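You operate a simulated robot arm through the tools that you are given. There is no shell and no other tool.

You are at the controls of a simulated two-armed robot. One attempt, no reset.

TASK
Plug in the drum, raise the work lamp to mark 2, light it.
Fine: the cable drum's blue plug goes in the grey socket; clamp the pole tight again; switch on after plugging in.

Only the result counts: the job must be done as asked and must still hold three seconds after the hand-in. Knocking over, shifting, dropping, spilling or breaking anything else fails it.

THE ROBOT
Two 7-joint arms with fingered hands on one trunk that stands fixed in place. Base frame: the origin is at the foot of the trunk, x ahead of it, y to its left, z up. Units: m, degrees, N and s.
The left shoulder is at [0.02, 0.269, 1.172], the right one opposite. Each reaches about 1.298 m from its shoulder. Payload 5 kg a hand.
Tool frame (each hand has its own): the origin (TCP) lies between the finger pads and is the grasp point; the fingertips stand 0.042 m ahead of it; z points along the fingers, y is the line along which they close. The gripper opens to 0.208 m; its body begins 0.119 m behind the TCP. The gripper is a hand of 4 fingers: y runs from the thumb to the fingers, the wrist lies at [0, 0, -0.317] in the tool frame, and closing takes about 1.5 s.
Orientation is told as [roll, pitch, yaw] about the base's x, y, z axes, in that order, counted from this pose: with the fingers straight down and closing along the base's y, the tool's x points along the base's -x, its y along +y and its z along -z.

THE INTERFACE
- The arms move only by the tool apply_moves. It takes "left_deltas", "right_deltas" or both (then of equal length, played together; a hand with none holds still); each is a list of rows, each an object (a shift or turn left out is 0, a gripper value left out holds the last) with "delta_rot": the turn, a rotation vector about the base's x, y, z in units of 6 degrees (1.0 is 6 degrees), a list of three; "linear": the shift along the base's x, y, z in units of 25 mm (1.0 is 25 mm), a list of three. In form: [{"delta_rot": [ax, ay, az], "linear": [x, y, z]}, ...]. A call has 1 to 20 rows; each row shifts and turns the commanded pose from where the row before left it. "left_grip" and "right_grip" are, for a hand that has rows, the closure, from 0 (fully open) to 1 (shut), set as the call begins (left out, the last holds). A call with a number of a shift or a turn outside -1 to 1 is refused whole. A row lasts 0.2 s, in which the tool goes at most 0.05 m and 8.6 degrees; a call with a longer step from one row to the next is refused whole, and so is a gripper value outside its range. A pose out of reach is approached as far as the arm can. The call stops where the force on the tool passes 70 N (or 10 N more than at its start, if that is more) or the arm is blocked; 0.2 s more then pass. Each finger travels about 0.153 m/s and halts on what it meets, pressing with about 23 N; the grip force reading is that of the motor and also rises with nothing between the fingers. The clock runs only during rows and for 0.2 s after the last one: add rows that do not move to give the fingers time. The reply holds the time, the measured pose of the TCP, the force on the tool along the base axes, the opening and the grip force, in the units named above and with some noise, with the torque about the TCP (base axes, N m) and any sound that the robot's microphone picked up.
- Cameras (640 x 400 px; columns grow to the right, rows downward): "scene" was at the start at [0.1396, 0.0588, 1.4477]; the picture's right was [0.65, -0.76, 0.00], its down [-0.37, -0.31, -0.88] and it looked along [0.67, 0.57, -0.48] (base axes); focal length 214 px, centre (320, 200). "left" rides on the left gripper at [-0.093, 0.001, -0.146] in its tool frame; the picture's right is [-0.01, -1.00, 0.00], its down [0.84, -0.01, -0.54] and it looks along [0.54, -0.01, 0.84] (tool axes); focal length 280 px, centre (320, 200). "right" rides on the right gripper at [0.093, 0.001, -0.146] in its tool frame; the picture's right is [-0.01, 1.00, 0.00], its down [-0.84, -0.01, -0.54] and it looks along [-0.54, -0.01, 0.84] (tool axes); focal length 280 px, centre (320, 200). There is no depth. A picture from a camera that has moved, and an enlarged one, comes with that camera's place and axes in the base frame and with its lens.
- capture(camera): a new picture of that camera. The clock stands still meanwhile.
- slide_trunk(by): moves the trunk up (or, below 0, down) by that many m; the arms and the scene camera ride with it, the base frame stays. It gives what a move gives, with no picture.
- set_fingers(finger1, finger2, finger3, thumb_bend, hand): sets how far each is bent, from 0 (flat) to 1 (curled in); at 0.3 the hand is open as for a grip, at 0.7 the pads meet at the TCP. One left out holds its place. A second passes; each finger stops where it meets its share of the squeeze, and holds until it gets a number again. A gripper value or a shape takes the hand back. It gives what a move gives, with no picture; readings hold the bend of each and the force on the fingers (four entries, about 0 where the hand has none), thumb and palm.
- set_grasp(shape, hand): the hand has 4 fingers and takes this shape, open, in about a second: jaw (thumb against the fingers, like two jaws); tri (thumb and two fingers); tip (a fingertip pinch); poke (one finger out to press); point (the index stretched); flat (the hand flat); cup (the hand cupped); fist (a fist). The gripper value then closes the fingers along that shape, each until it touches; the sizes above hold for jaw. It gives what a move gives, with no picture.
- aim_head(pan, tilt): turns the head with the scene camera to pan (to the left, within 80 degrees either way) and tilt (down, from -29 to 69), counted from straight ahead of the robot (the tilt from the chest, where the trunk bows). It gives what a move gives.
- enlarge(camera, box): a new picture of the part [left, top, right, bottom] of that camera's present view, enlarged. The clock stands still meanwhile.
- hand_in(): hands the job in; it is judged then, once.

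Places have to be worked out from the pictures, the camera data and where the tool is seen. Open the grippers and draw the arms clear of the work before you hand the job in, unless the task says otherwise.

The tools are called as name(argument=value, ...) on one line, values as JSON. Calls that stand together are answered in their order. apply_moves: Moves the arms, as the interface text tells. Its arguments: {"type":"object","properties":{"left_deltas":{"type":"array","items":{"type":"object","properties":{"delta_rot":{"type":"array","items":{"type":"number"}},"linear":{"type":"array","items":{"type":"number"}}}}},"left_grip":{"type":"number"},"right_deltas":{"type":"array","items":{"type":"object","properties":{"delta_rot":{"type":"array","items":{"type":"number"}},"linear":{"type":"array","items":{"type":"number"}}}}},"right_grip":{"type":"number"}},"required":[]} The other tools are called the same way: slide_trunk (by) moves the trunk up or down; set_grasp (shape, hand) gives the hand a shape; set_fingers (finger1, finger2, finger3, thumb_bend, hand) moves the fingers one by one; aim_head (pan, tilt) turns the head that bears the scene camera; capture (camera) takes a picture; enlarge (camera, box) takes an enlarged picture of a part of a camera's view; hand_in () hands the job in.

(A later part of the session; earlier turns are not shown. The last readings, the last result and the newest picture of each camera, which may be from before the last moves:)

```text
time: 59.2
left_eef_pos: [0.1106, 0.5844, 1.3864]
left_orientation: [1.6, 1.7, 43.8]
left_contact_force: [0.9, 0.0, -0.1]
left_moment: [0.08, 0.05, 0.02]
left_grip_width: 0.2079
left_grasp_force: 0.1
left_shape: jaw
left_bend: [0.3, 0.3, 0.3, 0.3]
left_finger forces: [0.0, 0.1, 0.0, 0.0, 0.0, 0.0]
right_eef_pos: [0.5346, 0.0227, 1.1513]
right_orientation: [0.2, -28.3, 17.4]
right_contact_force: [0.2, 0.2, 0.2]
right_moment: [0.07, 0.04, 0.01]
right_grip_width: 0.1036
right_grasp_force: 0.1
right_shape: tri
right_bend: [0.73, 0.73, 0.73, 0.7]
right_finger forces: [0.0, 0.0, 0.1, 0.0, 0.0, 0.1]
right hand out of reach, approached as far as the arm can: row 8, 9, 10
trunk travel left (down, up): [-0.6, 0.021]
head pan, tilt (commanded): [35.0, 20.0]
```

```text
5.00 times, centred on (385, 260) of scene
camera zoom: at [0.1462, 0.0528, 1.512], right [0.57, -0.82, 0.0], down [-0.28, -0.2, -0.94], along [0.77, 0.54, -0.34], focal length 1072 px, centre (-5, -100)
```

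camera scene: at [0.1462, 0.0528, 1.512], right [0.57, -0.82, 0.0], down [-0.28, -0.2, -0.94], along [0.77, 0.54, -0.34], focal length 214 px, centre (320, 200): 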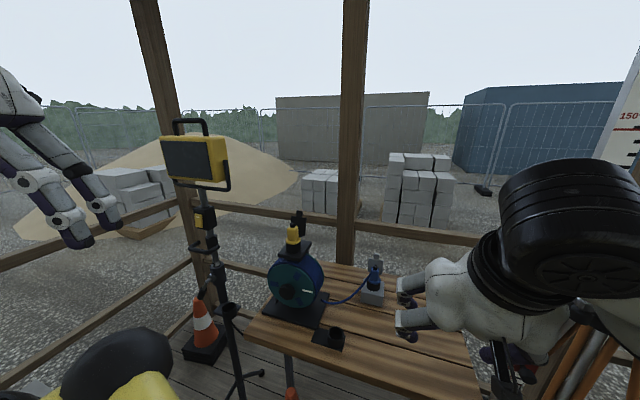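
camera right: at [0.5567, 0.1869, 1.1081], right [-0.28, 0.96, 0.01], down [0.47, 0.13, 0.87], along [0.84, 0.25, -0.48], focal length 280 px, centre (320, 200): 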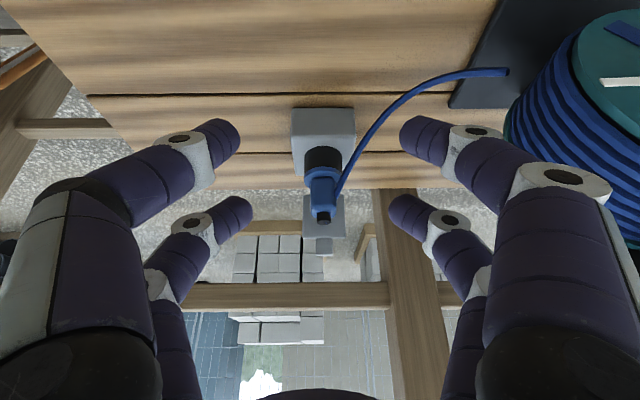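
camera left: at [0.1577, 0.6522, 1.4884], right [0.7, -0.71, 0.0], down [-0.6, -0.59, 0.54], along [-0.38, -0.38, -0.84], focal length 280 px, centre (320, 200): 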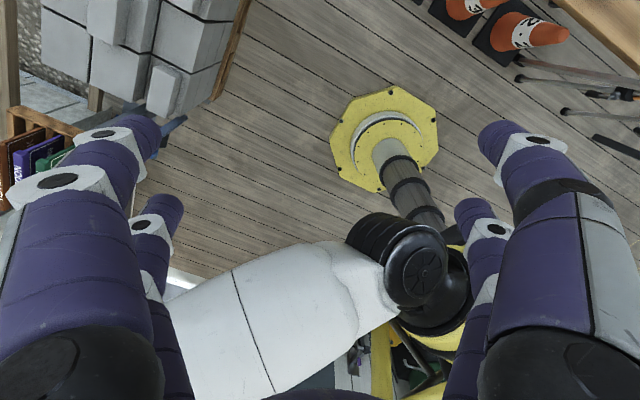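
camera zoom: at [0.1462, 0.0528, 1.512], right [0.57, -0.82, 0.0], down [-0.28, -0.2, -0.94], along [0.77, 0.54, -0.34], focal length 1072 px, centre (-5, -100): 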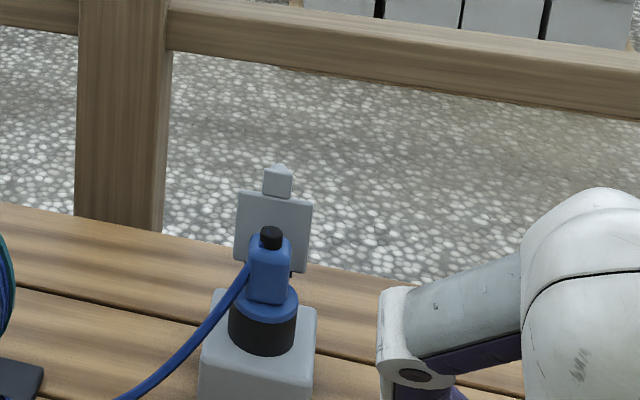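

The plug sits upright with its flange on the collar. Now the lamp: I plan to hold the handle with the right hand and turn the lever with the left. First I bring the left hand round to point its fingers toward the mast (camera above, looking forward).

apply_moves(left_deltas=[{"linear": [0.93, 0.77, -0.6], "delta_rot": [-0.1, -0.1, -0.83]}, {"linear": [0.93, 0.77, -0.6], "delta_rot": [-0.1, -0.1, -0.83]}, {"linear": [0.93, 0.77, -0.6], "delta_rot": [0, 0, -0.83]}, {"linear": [0.93, 0.77, -0.6], "delta_rot": [0, 0, -0.83]}, {"linear": [0.93, 0.77, -0.6], "delta_rot": [0, 0, -0.83]}, {"linear": [0.93, 0.77, -0.6], "delta_rot": [0, 0, -0.83]}])

aim_head(pan=55, tilt=25)

capture(camera="scene")

```text
time: 60.6
left_eef_pos: [0.2491, 0.7008, 1.2973]
left_orientation: [0.0, 1.6, 13.9]
left_contact_force: [0.0, 0.4, -0.8]
left_moment: [-0.07, 0.09, 0.02]
left_grip_width: 0.2079
left_grasp_force: 0.0
left_shape: jaw
left_bend: [0.3, 0.3, 0.3, 0.3]
left_finger forces: [0.0, 0.0, 0.1, 0.1, 0.0, 0.0]
right_eef_pos: [0.535, 0.0257, 1.1513]
right_orientation: [0.3, -28.3, 17.5]
right_contact_force: [-0.6, -0.1, 0.5]
right_moment: [-0.04, 0.03, 0.0]
right_grip_width: 0.1036
right_grasp_force: 0.1
right_shape: tri
right_bend: [0.73, 0.73, 0.73, 0.7]
right_finger forces: [0.0, 0.0, 0.0, 0.0, 0.1, 0.0]
trunk travel left (down, up): [-0.6, 0.021]
head pan, tilt (commanded): [35.0, 20.0]
```

```text
time: 61.5
left_eef_pos: [0.2479, 0.7003, 1.2972]
left_orientation: [-0.1, 1.5, 13.9]
left_contact_force: [0.4, -0.3, 0.9]
left_moment: [0.01, -0.02, -0.03]
left_grip_width: 0.2079
left_grasp_force: 0.1
left_shape: jaw
left_bend: [0.3, 0.3, 0.3, 0.3]
left_finger forces: [0.0, 0.0, 0.0, 0.0, 0.1, 0.0]
right_eef_pos: [0.5339, 0.0229, 1.1529]
right_orientation: [0.3, -28.5, 17.5]
right_contact_force: [-0.1, 0.7, -0.4]
right_moment: [-0.05, 0.01, 0.0]
right_grip_width: 0.1038
right_grasp_force: 0.2
right_shape: tri
right_bend: [0.73, 0.73, 0.73, 0.7]
right_finger forces: [0.0, 0.0, 0.0, 0.0, 0.0, 0.0]
trunk travel left (down, up): [-0.6, 0.021]
head pan, tilt (commanded): [55.0, 25.0]
```

```text
taken
camera scene: at [0.1224, 0.0757, 1.5039], right [0.82, -0.57, 0.0], down [-0.24, -0.35, -0.91], along [0.52, 0.74, -0.42], focal length 214 px, centre (320, 200)
```

scene: 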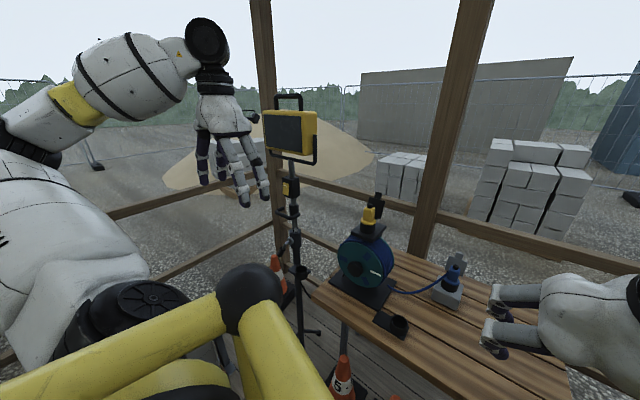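

I pitch the left hand so its fingers point forward to the mast while lowering it in front of the lever region.

apply_moves(left_deltas=[{"linear": [0.085, 0.173, -0.79], "delta_rot": [0.242, -0.97, 0]}, {"linear": [0.085, 0.173, -0.79], "delta_rot": [0.242, -0.97, 0]}, {"linear": [0.085, 0.173, -0.79], "delta_rot": [0.242, -0.97, 0]}, {"linear": [0.085, 0.173, -0.79], "delta_rot": [0.242, -0.97, 0]}, {"linear": [0.085, 0.173, -0.79], "delta_rot": [0.242, -0.97, 0]}, {"linear": [0.085, 0.173, -0.79], "delta_rot": [0.242, -0.97, 0]}, {"linear": [0.085, 0.173, -0.79], "delta_rot": [0.242, -0.97, 0]}, {"linear": [0.085, 0.173, -0.79], "delta_rot": [0.242, -0.97, 0]}, {"linear": [0.085, 0.173, -0.79], "delta_rot": [0.242, -0.97, 0]}, {"linear": [0.085, 0.173, -0.79], "delta_rot": [0.242, -0.97, 0]}])

capture(camera="scene")

capture(camera="left")

```text
time: 63.9
left_eef_pos: [0.2133, 0.787, 1.0403]
left_orientation: [6.6, -35.1, 9.1]
left_contact_force: [0.3, -0.6, 0.1]
left_moment: [0.07, 0.03, 0.03]
left_grip_width: 0.2082
left_grasp_force: 0.1
left_shape: jaw
left_bend: [0.3, 0.3, 0.3, 0.3]
left_finger forces: [0.1, 0.0, 0.1, 0.1, 0.0, 0.0]
left hand out of reach, approached as far as the arm can: row 8, 9, 10
right_eef_pos: [0.5336, 0.0229, 1.1522]
right_orientation: [0.2, -28.3, 17.3]
right_contact_force: [-0.6, 0.2, 0.5]
right_moment: [0.08, 0.01, 0.03]
right_grip_width: 0.1038
right_grasp_force: 0.1
right_shape: tri
right_bend: [0.73, 0.73, 0.73, 0.7]
right_finger forces: [0.0, 0.0, 0.0, 0.0, 0.0, 0.0]
trunk travel left (down, up): [-0.6, 0.021]
head pan, tilt (commanded): [55.0, 25.0]
stopped in row 10 (left hand): the arm was blocked; the commanded pose is now the measured one
```

```text
taken
camera scene: at [0.1225, 0.0747, 1.504], right [0.82, -0.57, 0.0], down [-0.24, -0.35, -0.91], along [0.52, 0.74, -0.42], focal length 214 px, centre (320, 200)
```

scene: 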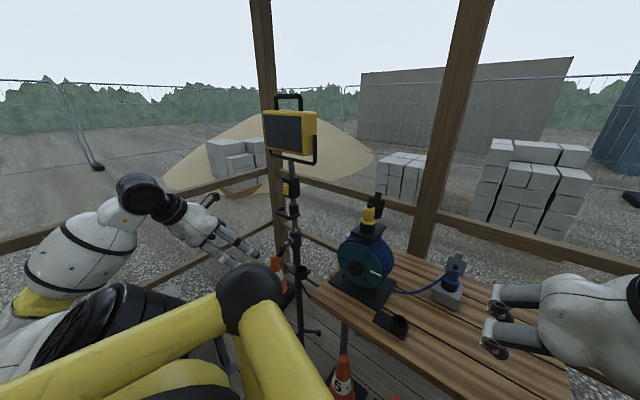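

```text
taken
camera left: at [0.2092, 0.7718, 1.2116], right [0.23, -0.97, -0.09], down [-0.97, -0.23, -0.05], along [0.03, 0.09, -1.0], focal length 280 px, centre (320, 200)
```

left: 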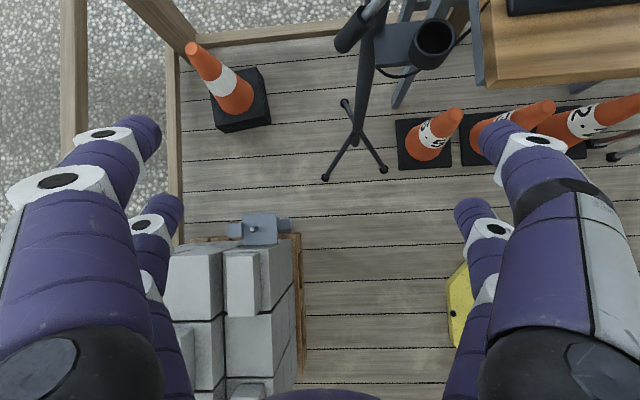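

The wrist came too near the shoulder there. I first lower the hand well below the shoulder in front of the mast, then continue pitching the fingers forward.

apply_moves(left_deltas=[{"linear": [0.35, 0.1, -0.9]}, {"linear": [0.35, 0.1, -0.9]}, {"linear": [0.35, 0.1, -0.9]}, {"linear": [0.35, 0.1, -0.9]}, {"linear": [0.35, 0.1, -0.9]}, {"linear": [0.35, 0.1, -0.9]}, {"linear": [0.3, 0.1, -0.9]}, {"linear": [0.3, 0.1, -0.9]}])

apply_moves(left_deltas=[{"delta_rot": [0.24, -0.97, 0]}, {"delta_rot": [0.24, -0.97, 0]}, {"delta_rot": [0.24, -0.97, 0]}, {"delta_rot": [0.24, -0.97, 0]}, {"delta_rot": [0.24, -0.97, 0]}])

capture(camera="scene")

capture(camera="left")

```text
time: 65.7
left_eef_pos: [0.283, 0.8021, 0.897]
left_orientation: [6.5, -35.3, 9.2]
left_contact_force: [-0.3, -0.5, -1.0]
left_moment: [0.0, 0.03, 0.02]
left_grip_width: 0.208
left_grasp_force: 0.0
left_shape: jaw
left_bend: [0.3, 0.3, 0.3, 0.3]
left_finger forces: [0.0, 0.0, 0.0, 0.0, 0.0, 0.0]
left hand out of reach, approached as far as the arm can: row 1, 2, 3, 4
right_eef_pos: [0.5343, 0.0241, 1.1527]
right_orientation: [0.2, -28.2, 17.4]
right_contact_force: [0.0, 0.3, -1.2]
right_moment: [-0.01, -0.01, -0.02]
right_grip_width: 0.1042
right_grasp_force: 0.0
right_shape: tri
right_bend: [0.73, 0.73, 0.73, 0.7]
right_finger forces: [0.1, 0.1, 0.0, 0.1, 0.0, 0.0]
trunk travel left (down, up): [-0.6, 0.021]
head pan, tilt (commanded): [55.0, 25.0]
```

```text
time: 66.8
left_eef_pos: [0.331, 0.823, 0.9009]
left_orientation: [11.5, -64.5, 5.0]
left_contact_force: [0.1, 0.4, -0.1]
left_moment: [-0.02, 0.04, 0.02]
left_grip_width: 0.2079
left_grasp_force: 0.0
left_shape: jaw
left_bend: [0.3, 0.3, 0.3, 0.3]
left_finger forces: [0.1, 0.0, 0.0, 0.1, 0.0, 0.0]
left hand out of reach, approached as far as the arm can: row 4, 5
right_eef_pos: [0.5341, 0.0228, 1.152]
right_orientation: [0.2, -28.4, 17.5]
right_contact_force: [0.3, 0.2, 0.2]
right_moment: [0.06, 0.01, -0.04]
right_grip_width: 0.1039
right_grasp_force: 0.1
right_shape: tri
right_bend: [0.73, 0.73, 0.73, 0.7]
right_finger forces: [0.0, 0.0, 0.0, 0.0, 0.0, 0.1]
trunk travel left (down, up): [-0.6, 0.021]
head pan, tilt (commanded): [55.0, 25.0]
```

```text
taken
camera scene: at [0.1225, 0.0753, 1.5038], right [0.82, -0.57, 0.0], down [-0.24, -0.35, -0.91], along [0.52, 0.74, -0.42], focal length 214 px, centre (320, 200)
```

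scene: 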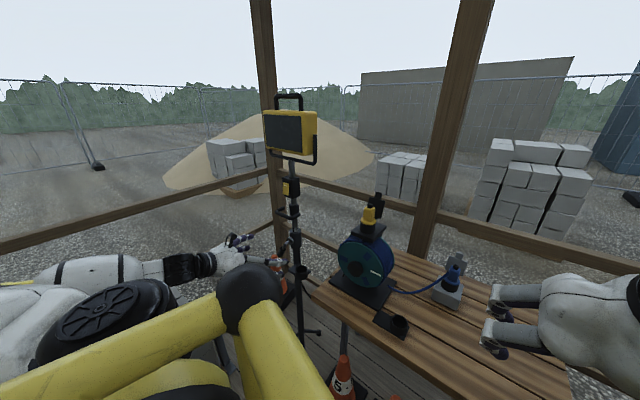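

```text
taken
camera left: at [0.2442, 0.7873, 1.0469], right [0.27, -0.96, -0.07], down [-0.82, -0.19, -0.53], along [0.5, 0.21, -0.84], focal length 280 px, centre (320, 200)
```

left: 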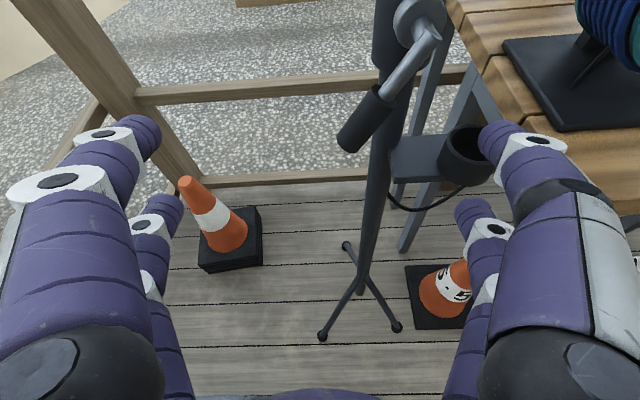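

The left hand is now in front of the lever. I zoom the head camera on the collar and its mark label, and the left camera on the lever.

enlarge(camera="scene", box=[275, 215, 315, 255])

enlarge(camera="left", box=[320, 0, 480, 160])

enlarge(camera="scene", box=[210, 200, 330, 320])

```text
10.00 times, centred on (295, 235) of scene
camera zoom: at [0.1225, 0.0753, 1.5038], right [0.82, -0.57, 0.0], down [-0.24, -0.35, -0.91], along [0.52, 0.74, -0.42], focal length 2145 px, centre (570, -150)
```

zoom: 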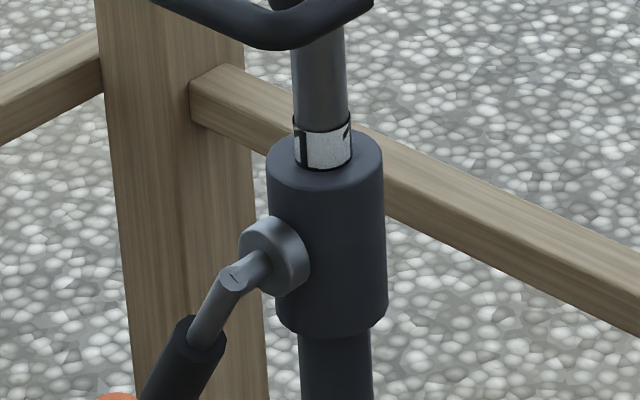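

```text
2.50 times, centred on (400, 80) of left
camera zoom: at [0.2442, 0.7873, 1.0469], right [0.27, -0.96, -0.07], down [-0.82, -0.19, -0.53], along [0.5, 0.21, -0.84], focal length 701 px, centre (120, 500)
```

zoom: 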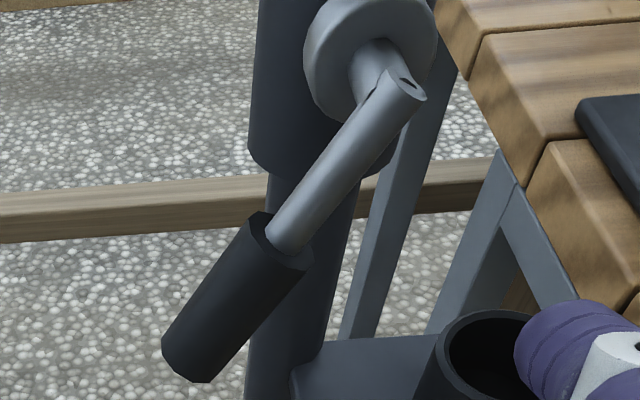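

```text
3.33 times, centred on (270, 260) of scene
camera zoom: at [0.1225, 0.0753, 1.5038], right [0.82, -0.57, 0.0], down [-0.24, -0.35, -0.91], along [0.52, 0.74, -0.42], focal length 715 px, centre (487, 0)
```

zoom: 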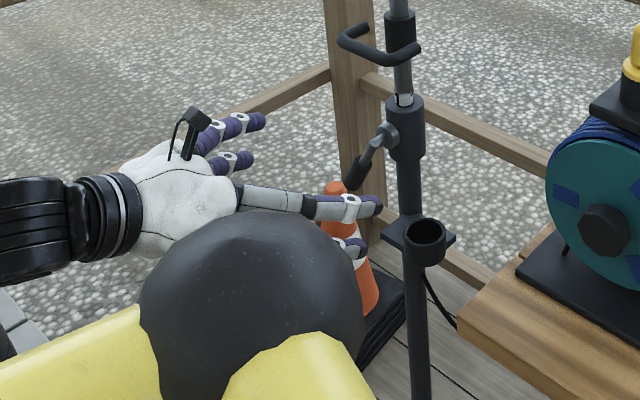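

The label by the collar shows mark 1's ring sitting right on the collar top, so mark 2's ring must come to the same place. I now bring the right hand round: first level it (fingers down) above the area in front of the bench.

apply_moves(right_deltas=[{"linear": [-0.57, 0.6, 0.59], "delta_rot": [-0.177, 0.564, -0.675]}, {"linear": [-0.57, 0.6, 0.59], "delta_rot": [-0.177, 0.564, -0.675]}, {"linear": [-0.57, 0.6, 0.59], "delta_rot": [-0.177, 0.564, -0.675]}, {"linear": [-0.57, 0.6, 0.59], "delta_rot": [-0.177, 0.564, -0.675]}, {"linear": [-0.57, 0.6, 0.59], "delta_rot": [-0.177, 0.564, -0.675]}, {"linear": [-0.57, 0.6, 0.59], "delta_rot": [-0.177, 0.564, -0.675]}, {"linear": [-0.57, 0.6, 0.59], "delta_rot": [-0.177, 0.564, -0.675]}, {"linear": [-0.57, 0.6, 0.59], "delta_rot": [-0.177, 0.564, -0.675]}])

capture(camera="scene")

```text
time: 68.7
left_eef_pos: [0.3311, 0.8232, 0.9002]
left_orientation: [11.4, -64.4, 5.1]
left_contact_force: [1.1, 0.2, 0.3]
left_moment: [-0.01, -0.07, -0.09]
left_grip_width: 0.2079
left_grasp_force: 0.0
left_shape: jaw
left_bend: [0.3, 0.3, 0.3, 0.3]
left_finger forces: [0.1, 0.0, 0.0, 0.1, 0.0, 0.0]
right_eef_pos: [0.563, 0.1375, 1.2905]
right_orientation: [-7.5, -1.4, -13.6]
right_contact_force: [-0.8, 0.1, -0.9]
right_moment: [-0.14, -0.05, 0.0]
right_grip_width: 0.104
right_grasp_force: 0.0
right_shape: tri
right_bend: [0.73, 0.73, 0.73, 0.7]
right_finger forces: [0.0, 0.0, 0.1, 0.0, 0.1, 0.1]
right hand out of reach, approached as far as the arm can: row 1, 2, 3, 4
trunk travel left (down, up): [-0.6, 0.021]
head pan, tilt (commanded): [55.0, 25.0]
```

```text
taken
camera scene: at [0.1224, 0.0768, 1.5035], right [0.82, -0.57, 0.0], down [-0.24, -0.35, -0.91], along [0.52, 0.74, -0.42], focal length 214 px, centre (320, 200)
```

scene: 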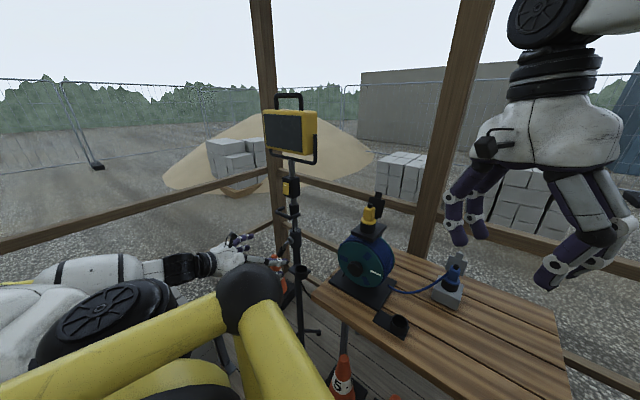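

The right hand is level now, at (0.563, 0.138, 1.29). I move it toward +y in front of the drum while rolling the fingers toward the mast.

apply_moves(right_deltas=[{"linear": [-0.6, 0.6, 0], "delta_rot": [0.94, -0.24, 0]}, {"linear": [-0.6, 0.6, 0], "delta_rot": [0.94, -0.24, 0]}, {"linear": [-0.6, 0.6, 0], "delta_rot": [0.94, -0.24, 0]}, {"linear": [-0.6, 0.6, 0], "delta_rot": [0.94, -0.24, 0]}, {"linear": [-0.6, 0.6, 0], "delta_rot": [0.94, -0.24, 0]}, {"linear": [-0.6, 0.6, 0], "delta_rot": [0.94, -0.24, 0]}, {"linear": [-0.6, 0.6, 0], "delta_rot": [0.94, -0.24, 0]}, {"linear": [-0.6, 0.6, 0], "delta_rot": [0.94, -0.24, 0]}])

capture(camera="scene")

```text
time: 70.5
left_eef_pos: [0.3313, 0.8219, 0.9006]
left_orientation: [11.5, -64.4, 5.0]
left_contact_force: [0.0, -0.4, -0.4]
left_moment: [-0.01, -0.01, -0.01]
left_grip_width: 0.2081
left_grasp_force: 0.0
left_shape: jaw
left_bend: [0.3, 0.3, 0.3, 0.3]
left_finger forces: [0.0, 0.0, 0.0, 0.1, 0.0, 0.0]
right_eef_pos: [0.444, 0.2598, 1.2904]
right_orientation: [39.2, -1.5, -14.8]
right_contact_force: [-0.7, 0.1, 0.7]
right_moment: [-0.07, -0.04, -0.04]
right_grip_width: 0.1039
right_grasp_force: 0.1
right_shape: tri
right_bend: [0.73, 0.73, 0.73, 0.7]
right_finger forces: [0.0, 0.0, 0.0, 0.0, 0.1, 0.0]
trunk travel left (down, up): [-0.6, 0.021]
head pan, tilt (commanded): [55.0, 25.0]
```

```text
taken
camera scene: at [0.1219, 0.0756, 1.5039], right [0.82, -0.57, 0.0], down [-0.24, -0.35, -0.91], along [0.52, 0.74, -0.42], focal length 214 px, centre (320, 200)
```

scene: 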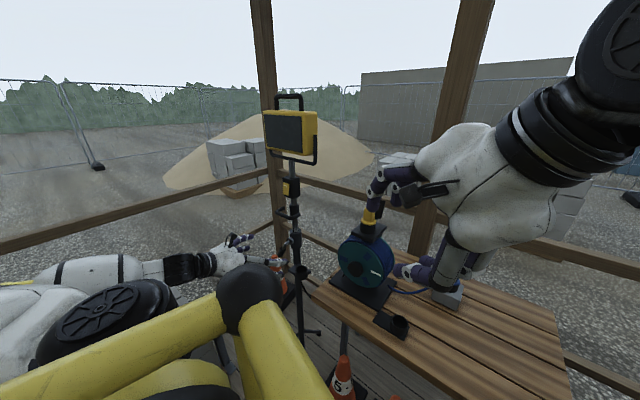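

The rolling works. I continue rolling to horizontal and advance toward the mast at handle height, staying in front of the drum.

apply_moves(right_deltas=[{"linear": [-0.1, 0.96, -0.3], "delta_rot": [0.82, -0.2, 0]}, {"linear": [-0.1, 0.96, -0.3], "delta_rot": [0.82, -0.2, 0]}, {"linear": [-0.1, 0.96, -0.5], "delta_rot": [0.82, -0.2, 0]}, {"linear": [-0.1, 0.96, -0.5], "delta_rot": [0.82, -0.2, 0]}, {"linear": [-0.1, 0.96, -0.5], "delta_rot": [0.82, -0.2, 0]}, {"linear": [-0.1, 0.96, -0.6], "delta_rot": [0.82, -0.2, 0]}, {"linear": [-0.1, 0.96, -0.6], "delta_rot": [0.82, -0.2, 0]}, {"linear": [-0.1, 0.96, -0.6], "delta_rot": [0.82, -0.2, 0]}, {"linear": [-0.1, 0.96, -0.6], "delta_rot": [0.82, -0.2, 0]}, {"linear": [-0.1, 0.96, -0.6], "delta_rot": [0.82, -0.2, 0]}])

capture(camera="scene")

capture(camera="right")

```text
time: 72.8
left_eef_pos: [0.3315, 0.8219, 0.9007]
left_orientation: [11.4, -64.5, 4.9]
left_contact_force: [-0.2, 0.0, 0.3]
left_moment: [-0.02, 0.06, 0.01]
left_grip_width: 0.2081
left_grasp_force: 0.0
left_shape: jaw
left_bend: [0.3, 0.3, 0.3, 0.3]
left_finger forces: [0.0, 0.0, 0.0, 0.0, 0.1, 0.0]
right_eef_pos: [0.4262, 0.4988, 1.2415]
right_orientation: [93.0, -11.5, -16.0]
right_contact_force: [-0.8, -0.6, -0.5]
right_moment: [0.13, -0.06, -0.08]
right_grip_width: 0.1039
right_grasp_force: 0.1
right_shape: tri
right_bend: [0.73, 0.73, 0.73, 0.7]
right_finger forces: [0.0, 0.1, 0.1, 0.0, 0.1, 0.1]
trunk travel left (down, up): [-0.6, 0.021]
head pan, tilt (commanded): [55.0, 25.0]
stopped in row 10 (right hand): the arm was blocked; the commanded pose is now the measured one
```

```text
taken
camera scene: at [0.1218, 0.0757, 1.5041], right [0.82, -0.57, 0.0], down [-0.24, -0.35, -0.91], along [0.52, 0.74, -0.42], focal length 214 px, centre (320, 200)
```

scene: 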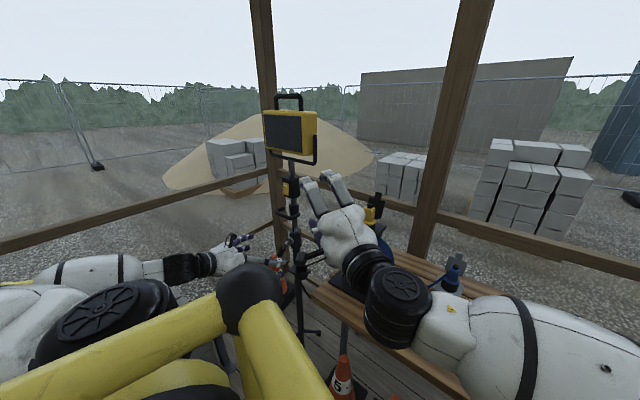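

```text
taken
camera right: at [0.2979, 0.3843, 1.2157], right [-0.19, 0.0, 0.98], down [0.65, -0.75, 0.13], along [0.73, 0.66, 0.14], focal length 280 px, centre (320, 200)
```

right: 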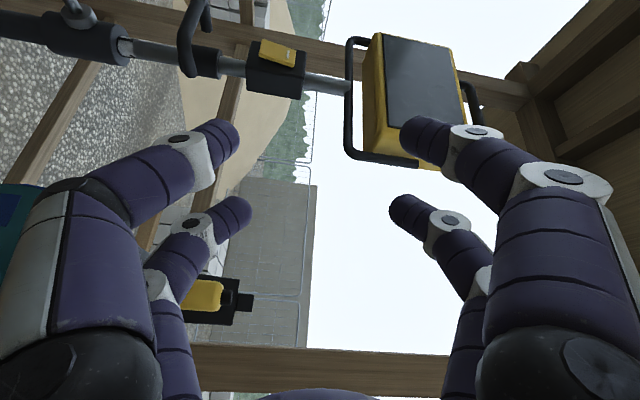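

The arm reached a joint limit with the hand a bit tilted. From here the right camera sees the mast from the side; I zoom on the label and switch.

enlarge(camera="right", box=[90, 20, 150, 70])

enlarge(camera="right", box=[160, 0, 320, 110])

enlarge(camera="scene", box=[270, 150, 420, 340])

```text
8.00 times, centred on (120, 45) of right
camera zoom: at [0.2979, 0.3843, 1.2157], right [-0.19, 0.0, 0.98], down [0.65, -0.75, 0.13], along [0.73, 0.66, 0.14], focal length 2243 px, centre (1920, 1440)
```

zoom: 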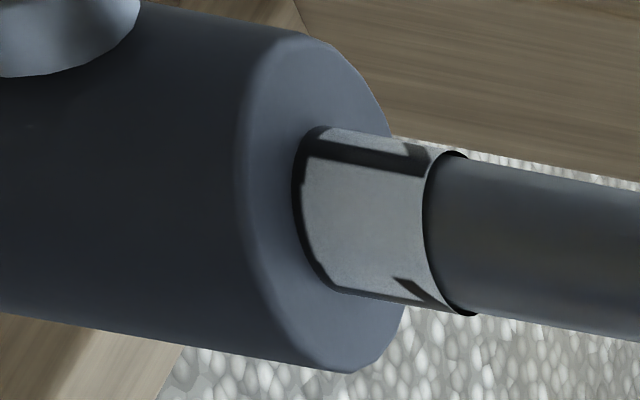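

```text
3.64 times, centred on (240, 55) of right
camera zoom: at [0.2979, 0.3843, 1.2157], right [-0.19, 0.0, 0.98], down [0.65, -0.75, 0.13], along [0.73, 0.66, 0.14], focal length 1020 px, centre (611, 727)
```

zoom: 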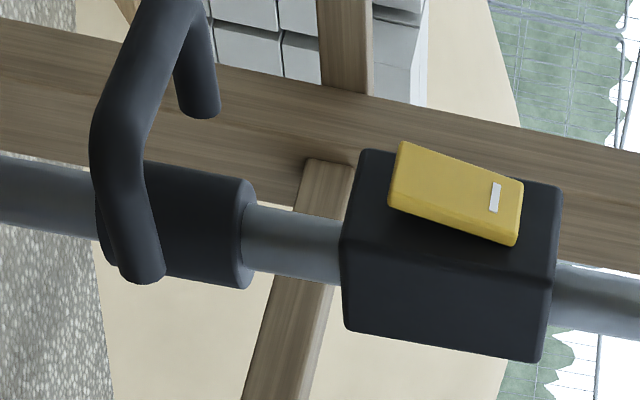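

```text
2.11 times, centred on (345, 245) of scene
camera zoom: at [0.1218, 0.0757, 1.5041], right [0.82, -0.57, 0.0], down [-0.24, -0.35, -0.91], along [0.52, 0.74, -0.42], focal length 452 px, centre (267, 105)
```

zoom: 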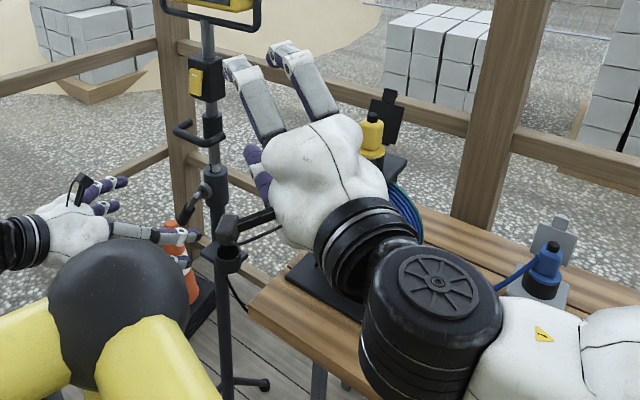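

The ring by the collar reads "1". The rocker's lower end stands out (upper end pressed in) at present. I move the right hand further along +y and lower with its present orientation to see how the arm follows.

apply_moves(right_deltas=[{"linear": [0.05, 0.9, -0.4]}, {"linear": [0.05, 0.9, -0.4]}, {"linear": [0.05, 0.9, -0.5]}, {"linear": [0.05, 0.9, -0.5]}, {"linear": [0, 0.3, -0.9]}, {"linear": [0, 0.0, -0.9]}, {"linear": [0, 0.0, -0.9]}])

capture(camera="scene")

capture(camera="right")

```text
time: 74.5
left_eef_pos: [0.3311, 0.8227, 0.9005]
left_orientation: [11.5, -64.4, 5.0]
left_contact_force: [0.2, -0.2, -0.4]
left_moment: [-0.01, 0.02, -0.02]
left_grip_width: 0.2078
left_grasp_force: 0.1
left_shape: jaw
left_bend: [0.3, 0.3, 0.3, 0.3]
left_finger forces: [0.0, 0.0, 0.0, 0.1, 0.1, 0.0]
right_eef_pos: [0.4284, 0.5942, 1.1284]
right_orientation: [93.1, -11.4, -16.1]
right_contact_force: [-0.3, -0.1, 0.7]
right_moment: [-0.13, 0.0, -0.02]
right_grip_width: 0.104
right_grasp_force: 0.0
right_shape: tri
right_bend: [0.73, 0.73, 0.73, 0.7]
right_finger forces: [0.0, 0.0, 0.0, 0.1, 0.1, 0.1]
trunk travel left (down, up): [-0.6, 0.021]
head pan, tilt (commanded): [55.0, 25.0]
```

```text
taken
camera scene: at [0.1225, 0.0758, 1.5038], right [0.82, -0.57, 0.0], down [-0.24, -0.35, -0.91], along [0.52, 0.74, -0.42], focal length 214 px, centre (320, 200)
```

scene: 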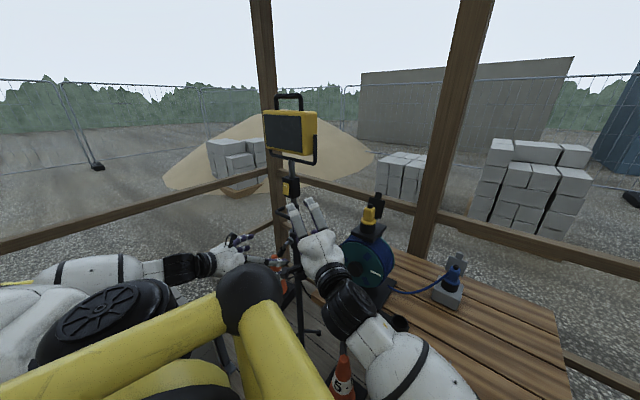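

```text
taken
camera right: at [0.3013, 0.4801, 1.1025], right [-0.19, 0.0, 0.98], down [0.65, -0.75, 0.13], along [0.73, 0.67, 0.14], focal length 280 px, centre (320, 200)
```

right: 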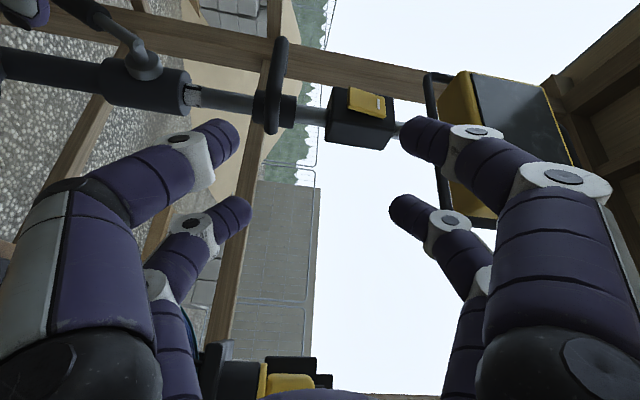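

The arm follows well now. I level the hand's roll (+11° about the finger axis), bring it to handle height and a bit toward +x, then look.

apply_moves(right_deltas=[{"linear": [0.37, 0.3, -0.59], "delta_rot": [0.16, 0.6, 0]}, {"linear": [0.37, 0.3, -0.59], "delta_rot": [0.16, 0.6, 0]}, {"linear": [0.37, 0.3, -0.59], "delta_rot": [0.16, 0.6, 0]}, {}])

capture(camera="right")

enlarge(camera="scene", box=[240, 150, 400, 310])

```text
time: 75.7
left_eef_pos: [0.3311, 0.8226, 0.9019]
left_orientation: [11.6, -64.4, 5.1]
left_contact_force: [0.6, 0.8, -0.3]
left_moment: [0.01, 0.06, 0.07]
left_grip_width: 0.208
left_grasp_force: 0.2
left_shape: jaw
left_bend: [0.3, 0.3, 0.3, 0.3]
left_finger forces: [0.0, 0.0, 0.0, 0.1, 0.0, 0.0]
right_eef_pos: [0.5147, 0.5858, 1.0501]
right_orientation: [90.4, -2.5, -19.0]
right_contact_force: [0.0, -0.5, 0.3]
right_moment: [-0.04, 0.0, 0.0]
right_grip_width: 0.1042
right_grasp_force: 0.2
right_shape: tri
right_bend: [0.73, 0.73, 0.73, 0.7]
right_finger forces: [0.0, 0.1, 0.2, 0.0, 0.0, 0.1]
trunk travel left (down, up): [-0.6, 0.021]
head pan, tilt (commanded): [55.0, 25.0]
stopped in row 4 (right hand): the arm was blocked; the commanded pose is now the measured one
```

```text
taken
camera right: at [0.3786, 0.4789, 1.0437], right [-0.03, 0.0, 1.0], down [0.62, -0.78, 0.02], along [0.78, 0.62, 0.02], focal length 280 px, centre (320, 200)
```

right: 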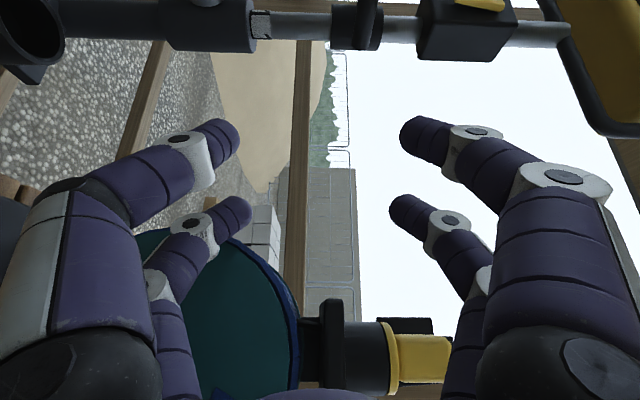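

```text
2.50 times, centred on (320, 230) of scene
camera zoom: at [0.1226, 0.0752, 1.5039], right [0.82, -0.57, 0.0], down [-0.24, -0.35, -0.91], along [0.52, 0.74, -0.42], focal length 536 px, centre (320, 125)
```

zoom: 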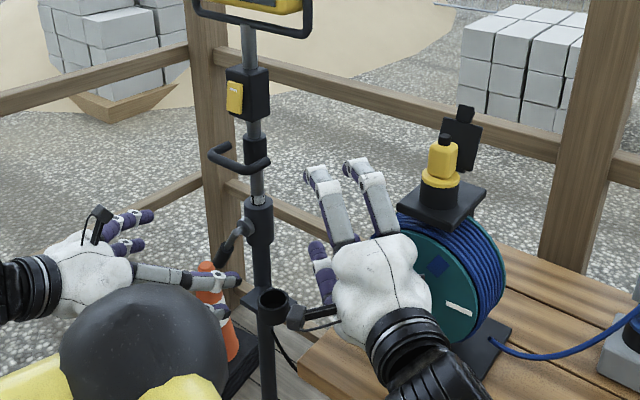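

The hand drifted toward +x near the drum; I must see what the arm links are near before moving more. I look at the whole right arm from the head.

aim_head(pan=25, tilt=45)

capture(camera="scene")

capture(camera="left")

```text
time: 76.6
left_eef_pos: [0.3309, 0.8243, 0.8998]
left_orientation: [11.5, -64.5, 5.2]
left_contact_force: [0.5, 0.0, -0.9]
left_moment: [0.0, 0.01, -0.02]
left_grip_width: 0.2078
left_grasp_force: 0.1
left_shape: jaw
left_bend: [0.3, 0.3, 0.3, 0.3]
left_finger forces: [0.1, 0.1, 0.0, 0.0, 0.1, 0.0]
right_eef_pos: [0.5141, 0.5873, 1.0504]
right_orientation: [90.6, -2.5, -19.0]
right_contact_force: [0.3, -0.4, 0.3]
right_moment: [-0.03, 0.01, -0.01]
right_grip_width: 0.104
right_grasp_force: 0.1
right_shape: tri
right_bend: [0.73, 0.73, 0.73, 0.7]
right_finger forces: [0.0, 0.1, 0.0, 0.0, 0.0, 0.0]
trunk travel left (down, up): [-0.6, 0.021]
head pan, tilt (commanded): [25.0, 45.0]
```

```text
taken
camera scene: at [0.1432, 0.0347, 1.4733], right [0.42, -0.91, 0.0], down [-0.64, -0.3, -0.71], along [0.64, 0.3, -0.71], focal length 214 px, centre (320, 200)
```

scene: 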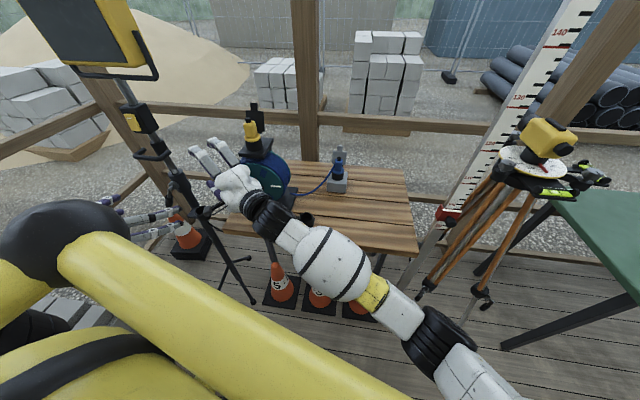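

```text
taken
camera left: at [0.244, 0.7878, 1.0469], right [0.27, -0.96, -0.07], down [-0.82, -0.19, -0.53], along [0.5, 0.21, -0.84], focal length 280 px, centre (320, 200)
```

left: 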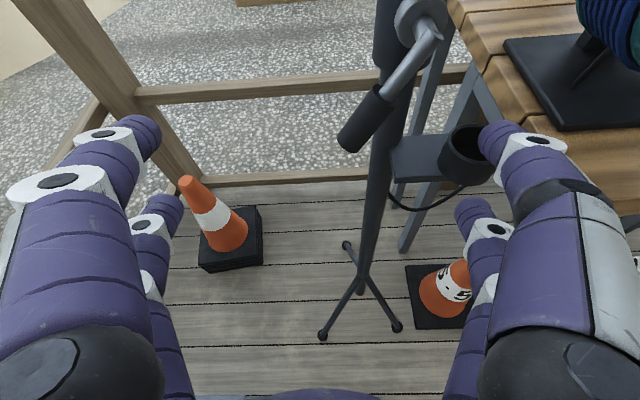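

The arm links are clear of everything; it was the wrist roll limit. I back away from the drum toward −x and return to the slightly rolled orientation that tracked well.

apply_moves(right_deltas=[{"linear": [-0.9, 0, 0.3], "delta_rot": [-0.12, -0.45, 0]}, {"linear": [-0.9, 0, 0.3], "delta_rot": [-0.12, -0.45, 0]}, {"linear": [-0.9, 0, 0.3], "delta_rot": [-0.12, -0.45, 0]}, {"linear": [-0.6, 0, 0.3], "delta_rot": [-0.12, -0.45, 0]}, {}])

aim_head(pan=55, tilt=25)

capture(camera="right")

enlarge(camera="scene", box=[240, 150, 400, 310])

```text
time: 78.0
left_eef_pos: [0.3306, 0.8231, 0.9006]
left_orientation: [11.5, -64.4, 5.2]
left_contact_force: [0.5, -0.4, -0.3]
left_moment: [-0.02, 0.02, -0.01]
left_grip_width: 0.2079
left_grasp_force: 0.1
left_shape: jaw
left_bend: [0.3, 0.3, 0.3, 0.3]
left_finger forces: [0.0, 0.0, 0.1, 0.0, 0.0, 0.1]
right_eef_pos: [0.4744, 0.5582, 1.0425]
right_orientation: [88.9, -15.7, -21.2]
right_contact_force: [0.3, -0.4, 0.6]
right_moment: [0.02, -0.03, 0.03]
right_grip_width: 0.1039
right_grasp_force: 0.1
right_shape: tri
right_bend: [0.73, 0.73, 0.73, 0.7]
right_finger forces: [0.0, 0.1, 0.1, 0.0, 0.0, 0.0]
trunk travel left (down, up): [-0.6, 0.021]
head pan, tilt (commanded): [25.0, 45.0]
stopped in row 5 (right hand): the arm was blocked; the commanded pose is now the measured one
```

```text
time: 79.0
left_eef_pos: [0.3319, 0.8228, 0.9006]
left_orientation: [11.5, -64.4, 5.1]
left_contact_force: [-0.1, 0.0, 0.4]
left_moment: [-0.03, -0.02, -0.02]
left_grip_width: 0.2081
left_grasp_force: 0.0
left_shape: jaw
left_bend: [0.3, 0.3, 0.3, 0.3]
left_finger forces: [0.1, 0.0, 0.0, 0.0, 0.0, 0.0]
right_eef_pos: [0.4737, 0.5582, 1.0435]
right_orientation: [89.0, -15.7, -20.9]
right_contact_force: [0.2, 0.3, 0.1]
right_moment: [0.03, 0.0, 0.0]
right_grip_width: 0.1041
right_grasp_force: 0.0
right_shape: tri
right_bend: [0.73, 0.73, 0.73, 0.7]
right_finger forces: [0.0, 0.0, 0.1, 0.1, 0.0, 0.1]
trunk travel left (down, up): [-0.6, 0.021]
head pan, tilt (commanded): [55.0, 25.0]
```

```text
taken
camera right: at [0.3365, 0.4557, 1.0198], right [-0.23, 0.11, 0.97], down [0.56, -0.79, 0.22], along [0.79, 0.6, 0.12], focal length 280 px, centre (320, 200)
```

right: 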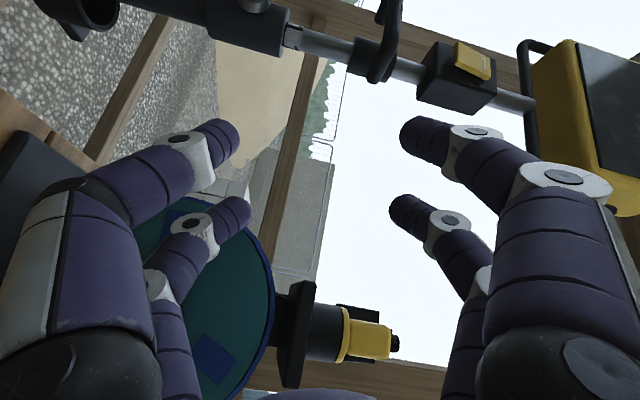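

```text
2.50 times, centred on (320, 230) of scene
camera zoom: at [0.1224, 0.0756, 1.5038], right [0.82, -0.57, 0.0], down [-0.24, -0.35, -0.91], along [0.52, 0.74, -0.42], focal length 536 px, centre (320, 125)
```

zoom: 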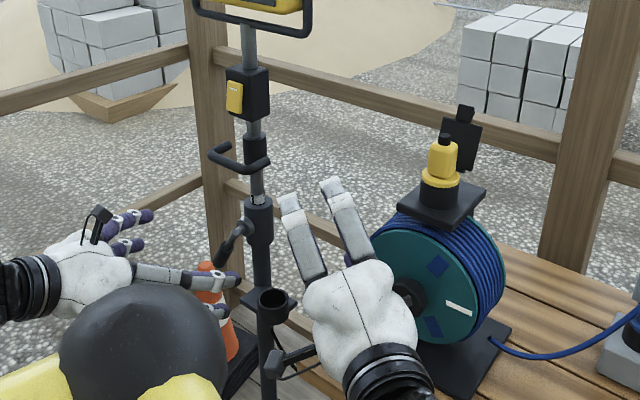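

Still limited at this low height. I go back to the pose that tracked well (higher), then advance toward the handle from there.

apply_moves(right_deltas=[{"linear": [-0.4, 0.1, 0.8], "delta_rot": [0.1, 0.15, 0.2]}, {"linear": [-0.4, 0.2, 0.8], "delta_rot": [0.1, 0.15, 0.2]}, {"linear": [-0.4, 0.3, 0.8], "delta_rot": [0.1, 0.15, 0.2]}, {"linear": [-0.3, 0.4, 0.8], "delta_rot": [0.1, 0.15, 0.2]}, {}])

capture(camera="right")

```text
time: 80.3
left_eef_pos: [0.3307, 0.8222, 0.8999]
left_orientation: [11.5, -64.4, 5.2]
left_contact_force: [-0.1, 0.3, -0.1]
left_moment: [0.0, 0.01, 0.05]
left_grip_width: 0.2081
left_grasp_force: 0.1
left_shape: jaw
left_bend: [0.3, 0.3, 0.3, 0.3]
left_finger forces: [0.0, 0.0, 0.0, 0.1, 0.0, 0.0]
right_eef_pos: [0.4823, 0.5506, 1.062]
right_orientation: [86.6, -12.4, -18.7]
right_contact_force: [0.3, -0.3, -0.3]
right_moment: [0.0, -0.01, 0.04]
right_grip_width: 0.104
right_grasp_force: 0.1
right_shape: tri
right_bend: [0.73, 0.73, 0.73, 0.7]
right_finger forces: [0.1, 0.0, 0.0, 0.1, 0.1, 0.1]
trunk travel left (down, up): [-0.6, 0.021]
head pan, tilt (commanded): [55.0, 25.0]
stopped in row 5 (right hand): the arm was blocked; the commanded pose is now the measured one
```

```text
taken
camera right: at [0.3481, 0.4439, 1.0493], right [-0.17, 0.12, 0.98], down [0.6, -0.77, 0.2], along [0.78, 0.62, 0.06], focal length 280 px, centre (320, 200)
```

right: 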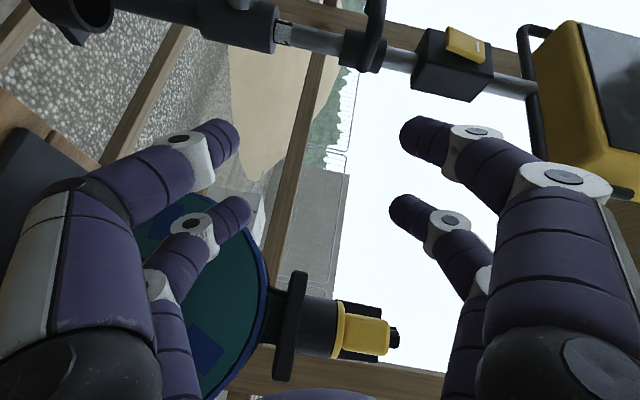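

I look down at the arm and torso to see whether the elbow is touching the robot's own frame.

aim_head(pan=0, tilt=60)

capture(camera="scene")

```text
time: 81.6
left_eef_pos: [0.3311, 0.8234, 0.9002]
left_orientation: [11.5, -64.5, 5.2]
left_contact_force: [-0.7, -0.7, 0.5]
left_moment: [0.01, 0.0, 0.02]
left_grip_width: 0.2077
left_grasp_force: 0.1
left_shape: jaw
left_bend: [0.3, 0.3, 0.3, 0.3]
left_finger forces: [0.0, 0.0, 0.1, 0.1, 0.0, 0.0]
right_eef_pos: [0.4836, 0.5515, 1.0603]
right_orientation: [86.6, -12.4, -18.7]
right_contact_force: [0.2, 0.1, -0.3]
right_moment: [-0.01, 0.02, 0.01]
right_grip_width: 0.1041
right_grasp_force: 0.0
right_shape: tri
right_bend: [0.73, 0.73, 0.73, 0.7]
right_finger forces: [0.0, 0.1, 0.0, 0.0, 0.0, 0.1]
trunk travel left (down, up): [-0.6, 0.021]
head pan, tilt (commanded): [0.0, 60.0]
```

```text
taken
camera scene: at [0.1362, 0.0003, 1.4538], right [0.0, -1.0, 0.0], down [-0.87, 0.0, -0.5], along [0.5, 0.0, -0.87], focal length 214 px, centre (320, 200)
```

scene: 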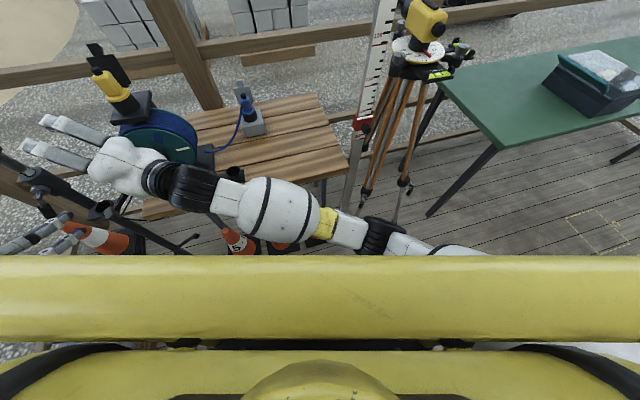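

The head view shows a yellow bumper tube before the chest; the right upper arm was pressing on it. So I change roles: left hand will hold the handle, right hand (reaching low, under the bumper) will work the lever. First I retract the right hand toward −y while rolling it back.

apply_moves(right_deltas=[{"linear": [0, -0.9, -0.1], "delta_rot": [-0.3, -0.85, 0]}, {"linear": [-0.1, -0.9, -0.1], "delta_rot": [-0.3, -0.85, 0]}, {"linear": [-0.1, -0.9, -0.1], "delta_rot": [-0.3, -0.85, 0]}, {"linear": [-0.2, -0.9, -0.1], "delta_rot": [-0.3, -0.85, 0]}, {"linear": [-0.2, -0.9, 0], "delta_rot": [-0.3, -0.85, 0]}, {"linear": [-0.2, -0.9, 0], "delta_rot": [-0.3, -0.85, 0]}])

capture(camera="scene")

```text
time: 83.0
left_eef_pos: [0.3312, 0.8237, 0.9009]
left_orientation: [11.5, -64.4, 5.1]
left_contact_force: [-0.7, 0.4, 0.3]
left_moment: [0.0, 0.0, 0.03]
left_grip_width: 0.2077
left_grasp_force: 0.0
left_shape: jaw
left_bend: [0.3, 0.3, 0.3, 0.3]
left_finger forces: [0.1, 0.1, 0.0, 0.0, 0.0, 0.0]
right_eef_pos: [0.4633, 0.4162, 1.0524]
right_orientation: [86.0, -44.9, -18.5]
right_contact_force: [-0.3, 0.4, -0.1]
right_moment: [-0.02, 0.01, 0.02]
right_grip_width: 0.104
right_grasp_force: 0.0
right_shape: tri
right_bend: [0.73, 0.73, 0.73, 0.7]
right_finger forces: [0.0, 0.0, 0.0, 0.0, 0.1, 0.1]
trunk travel left (down, up): [-0.6, 0.021]
head pan, tilt (commanded): [0.0, 60.0]
```

```text
taken
camera scene: at [0.1364, 0.0, 1.4538], right [0.0, -1.0, 0.0], down [-0.87, 0.0, -0.5], along [0.5, 0.0, -0.87], focal length 214 px, centre (320, 200)
```

scene: 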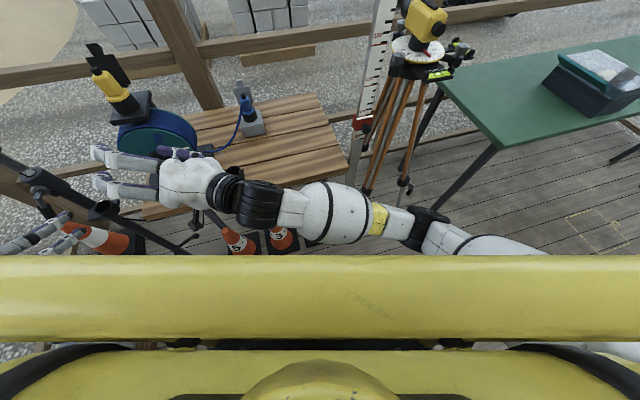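

The right arm moves freely now. I continue rolling the right hand to a horizontal closing direction, a bit nearer the robot, and pull the left hand slightly back before lowering the trunk.

apply_moves(right_deltas=[{"linear": [-0.4, 0, 0], "delta_rot": [-0.32, -0.94, 0]}, {"linear": [-0.4, 0, 0], "delta_rot": [-0.32, -0.94, 0]}, {"linear": [-0.4, 0, 0], "delta_rot": [-0.32, -0.94, 0]}, {"linear": [-0.4, 0, 0], "delta_rot": [-0.32, -0.94, 0]}, {"linear": [-0.4, 0, 0], "delta_rot": [-0.32, -0.94, 0]}, {"linear": [-0.4, 0, 0], "delta_rot": [-0.32, -0.94, 0]}, {"linear": [0, 0, 0], "delta_rot": [-0.32, -0.94, 0]}], left_deltas=[{"linear": [-0.3, 0, 0]}, {"linear": [-0.3, 0, 0]}, {"linear": [-0.3, 0, 0]}, {"linear": [-0.3, 0, 0]}, {}, {}, {}])

capture(camera="scene")

capture(camera="right")

```text
time: 84.6
left_eef_pos: [0.3215, 0.8347, 0.9022]
left_orientation: [11.2, -64.2, 5.2]
left_contact_force: [-0.7, -0.3, -0.3]
left_moment: [-0.02, -0.02, 0.0]
left_grip_width: 0.2078
left_grasp_force: 0.0
left_shape: jaw
left_bend: [0.3, 0.3, 0.3, 0.3]
left_finger forces: [0.0, 0.0, 0.0, 0.0, 0.0, 0.1]
left hand out of reach, approached as far as the arm can: row 1, 2, 3, 4
right_eef_pos: [0.4009, 0.4178, 1.0525]
right_orientation: [80.6, -86.6, -13.0]
right_contact_force: [0.5, 0.2, 0.5]
right_moment: [-0.03, -0.03, -0.01]
right_grip_width: 0.1041
right_grasp_force: 0.2
right_shape: tri
right_bend: [0.73, 0.73, 0.73, 0.7]
right_finger forces: [0.1, 0.0, 0.1, 0.1, 0.0, 0.1]
trunk travel left (down, up): [-0.6, 0.021]
head pan, tilt (commanded): [0.0, 60.0]
```

```text
taken
camera scene: at [0.136, 0.0002, 1.4538], right [0.0, -1.0, 0.0], down [-0.87, 0.0, -0.5], along [0.5, 0.0, -0.87], focal length 214 px, centre (320, 200)
```

scene: 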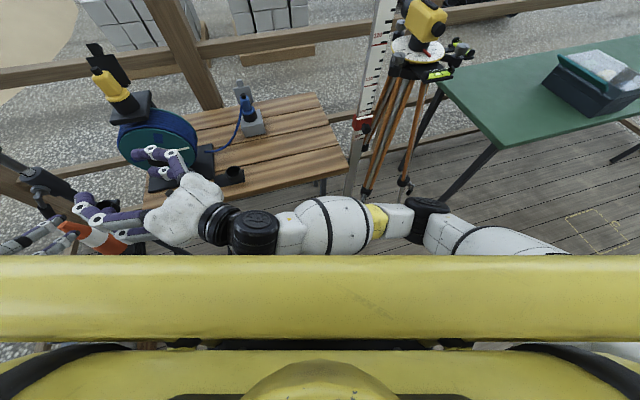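

```text
taken
camera right: at [0.3386, 0.2848, 0.9586], right [-0.92, 0.38, 0.07], down [-0.15, -0.51, 0.85], along [0.36, 0.77, 0.53], focal length 280 px, centre (320, 200)
```

right: 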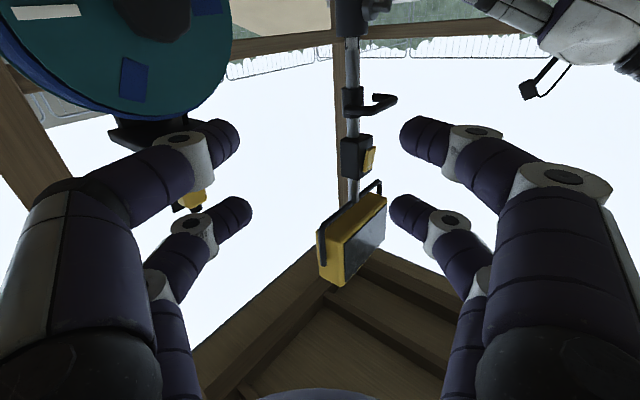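

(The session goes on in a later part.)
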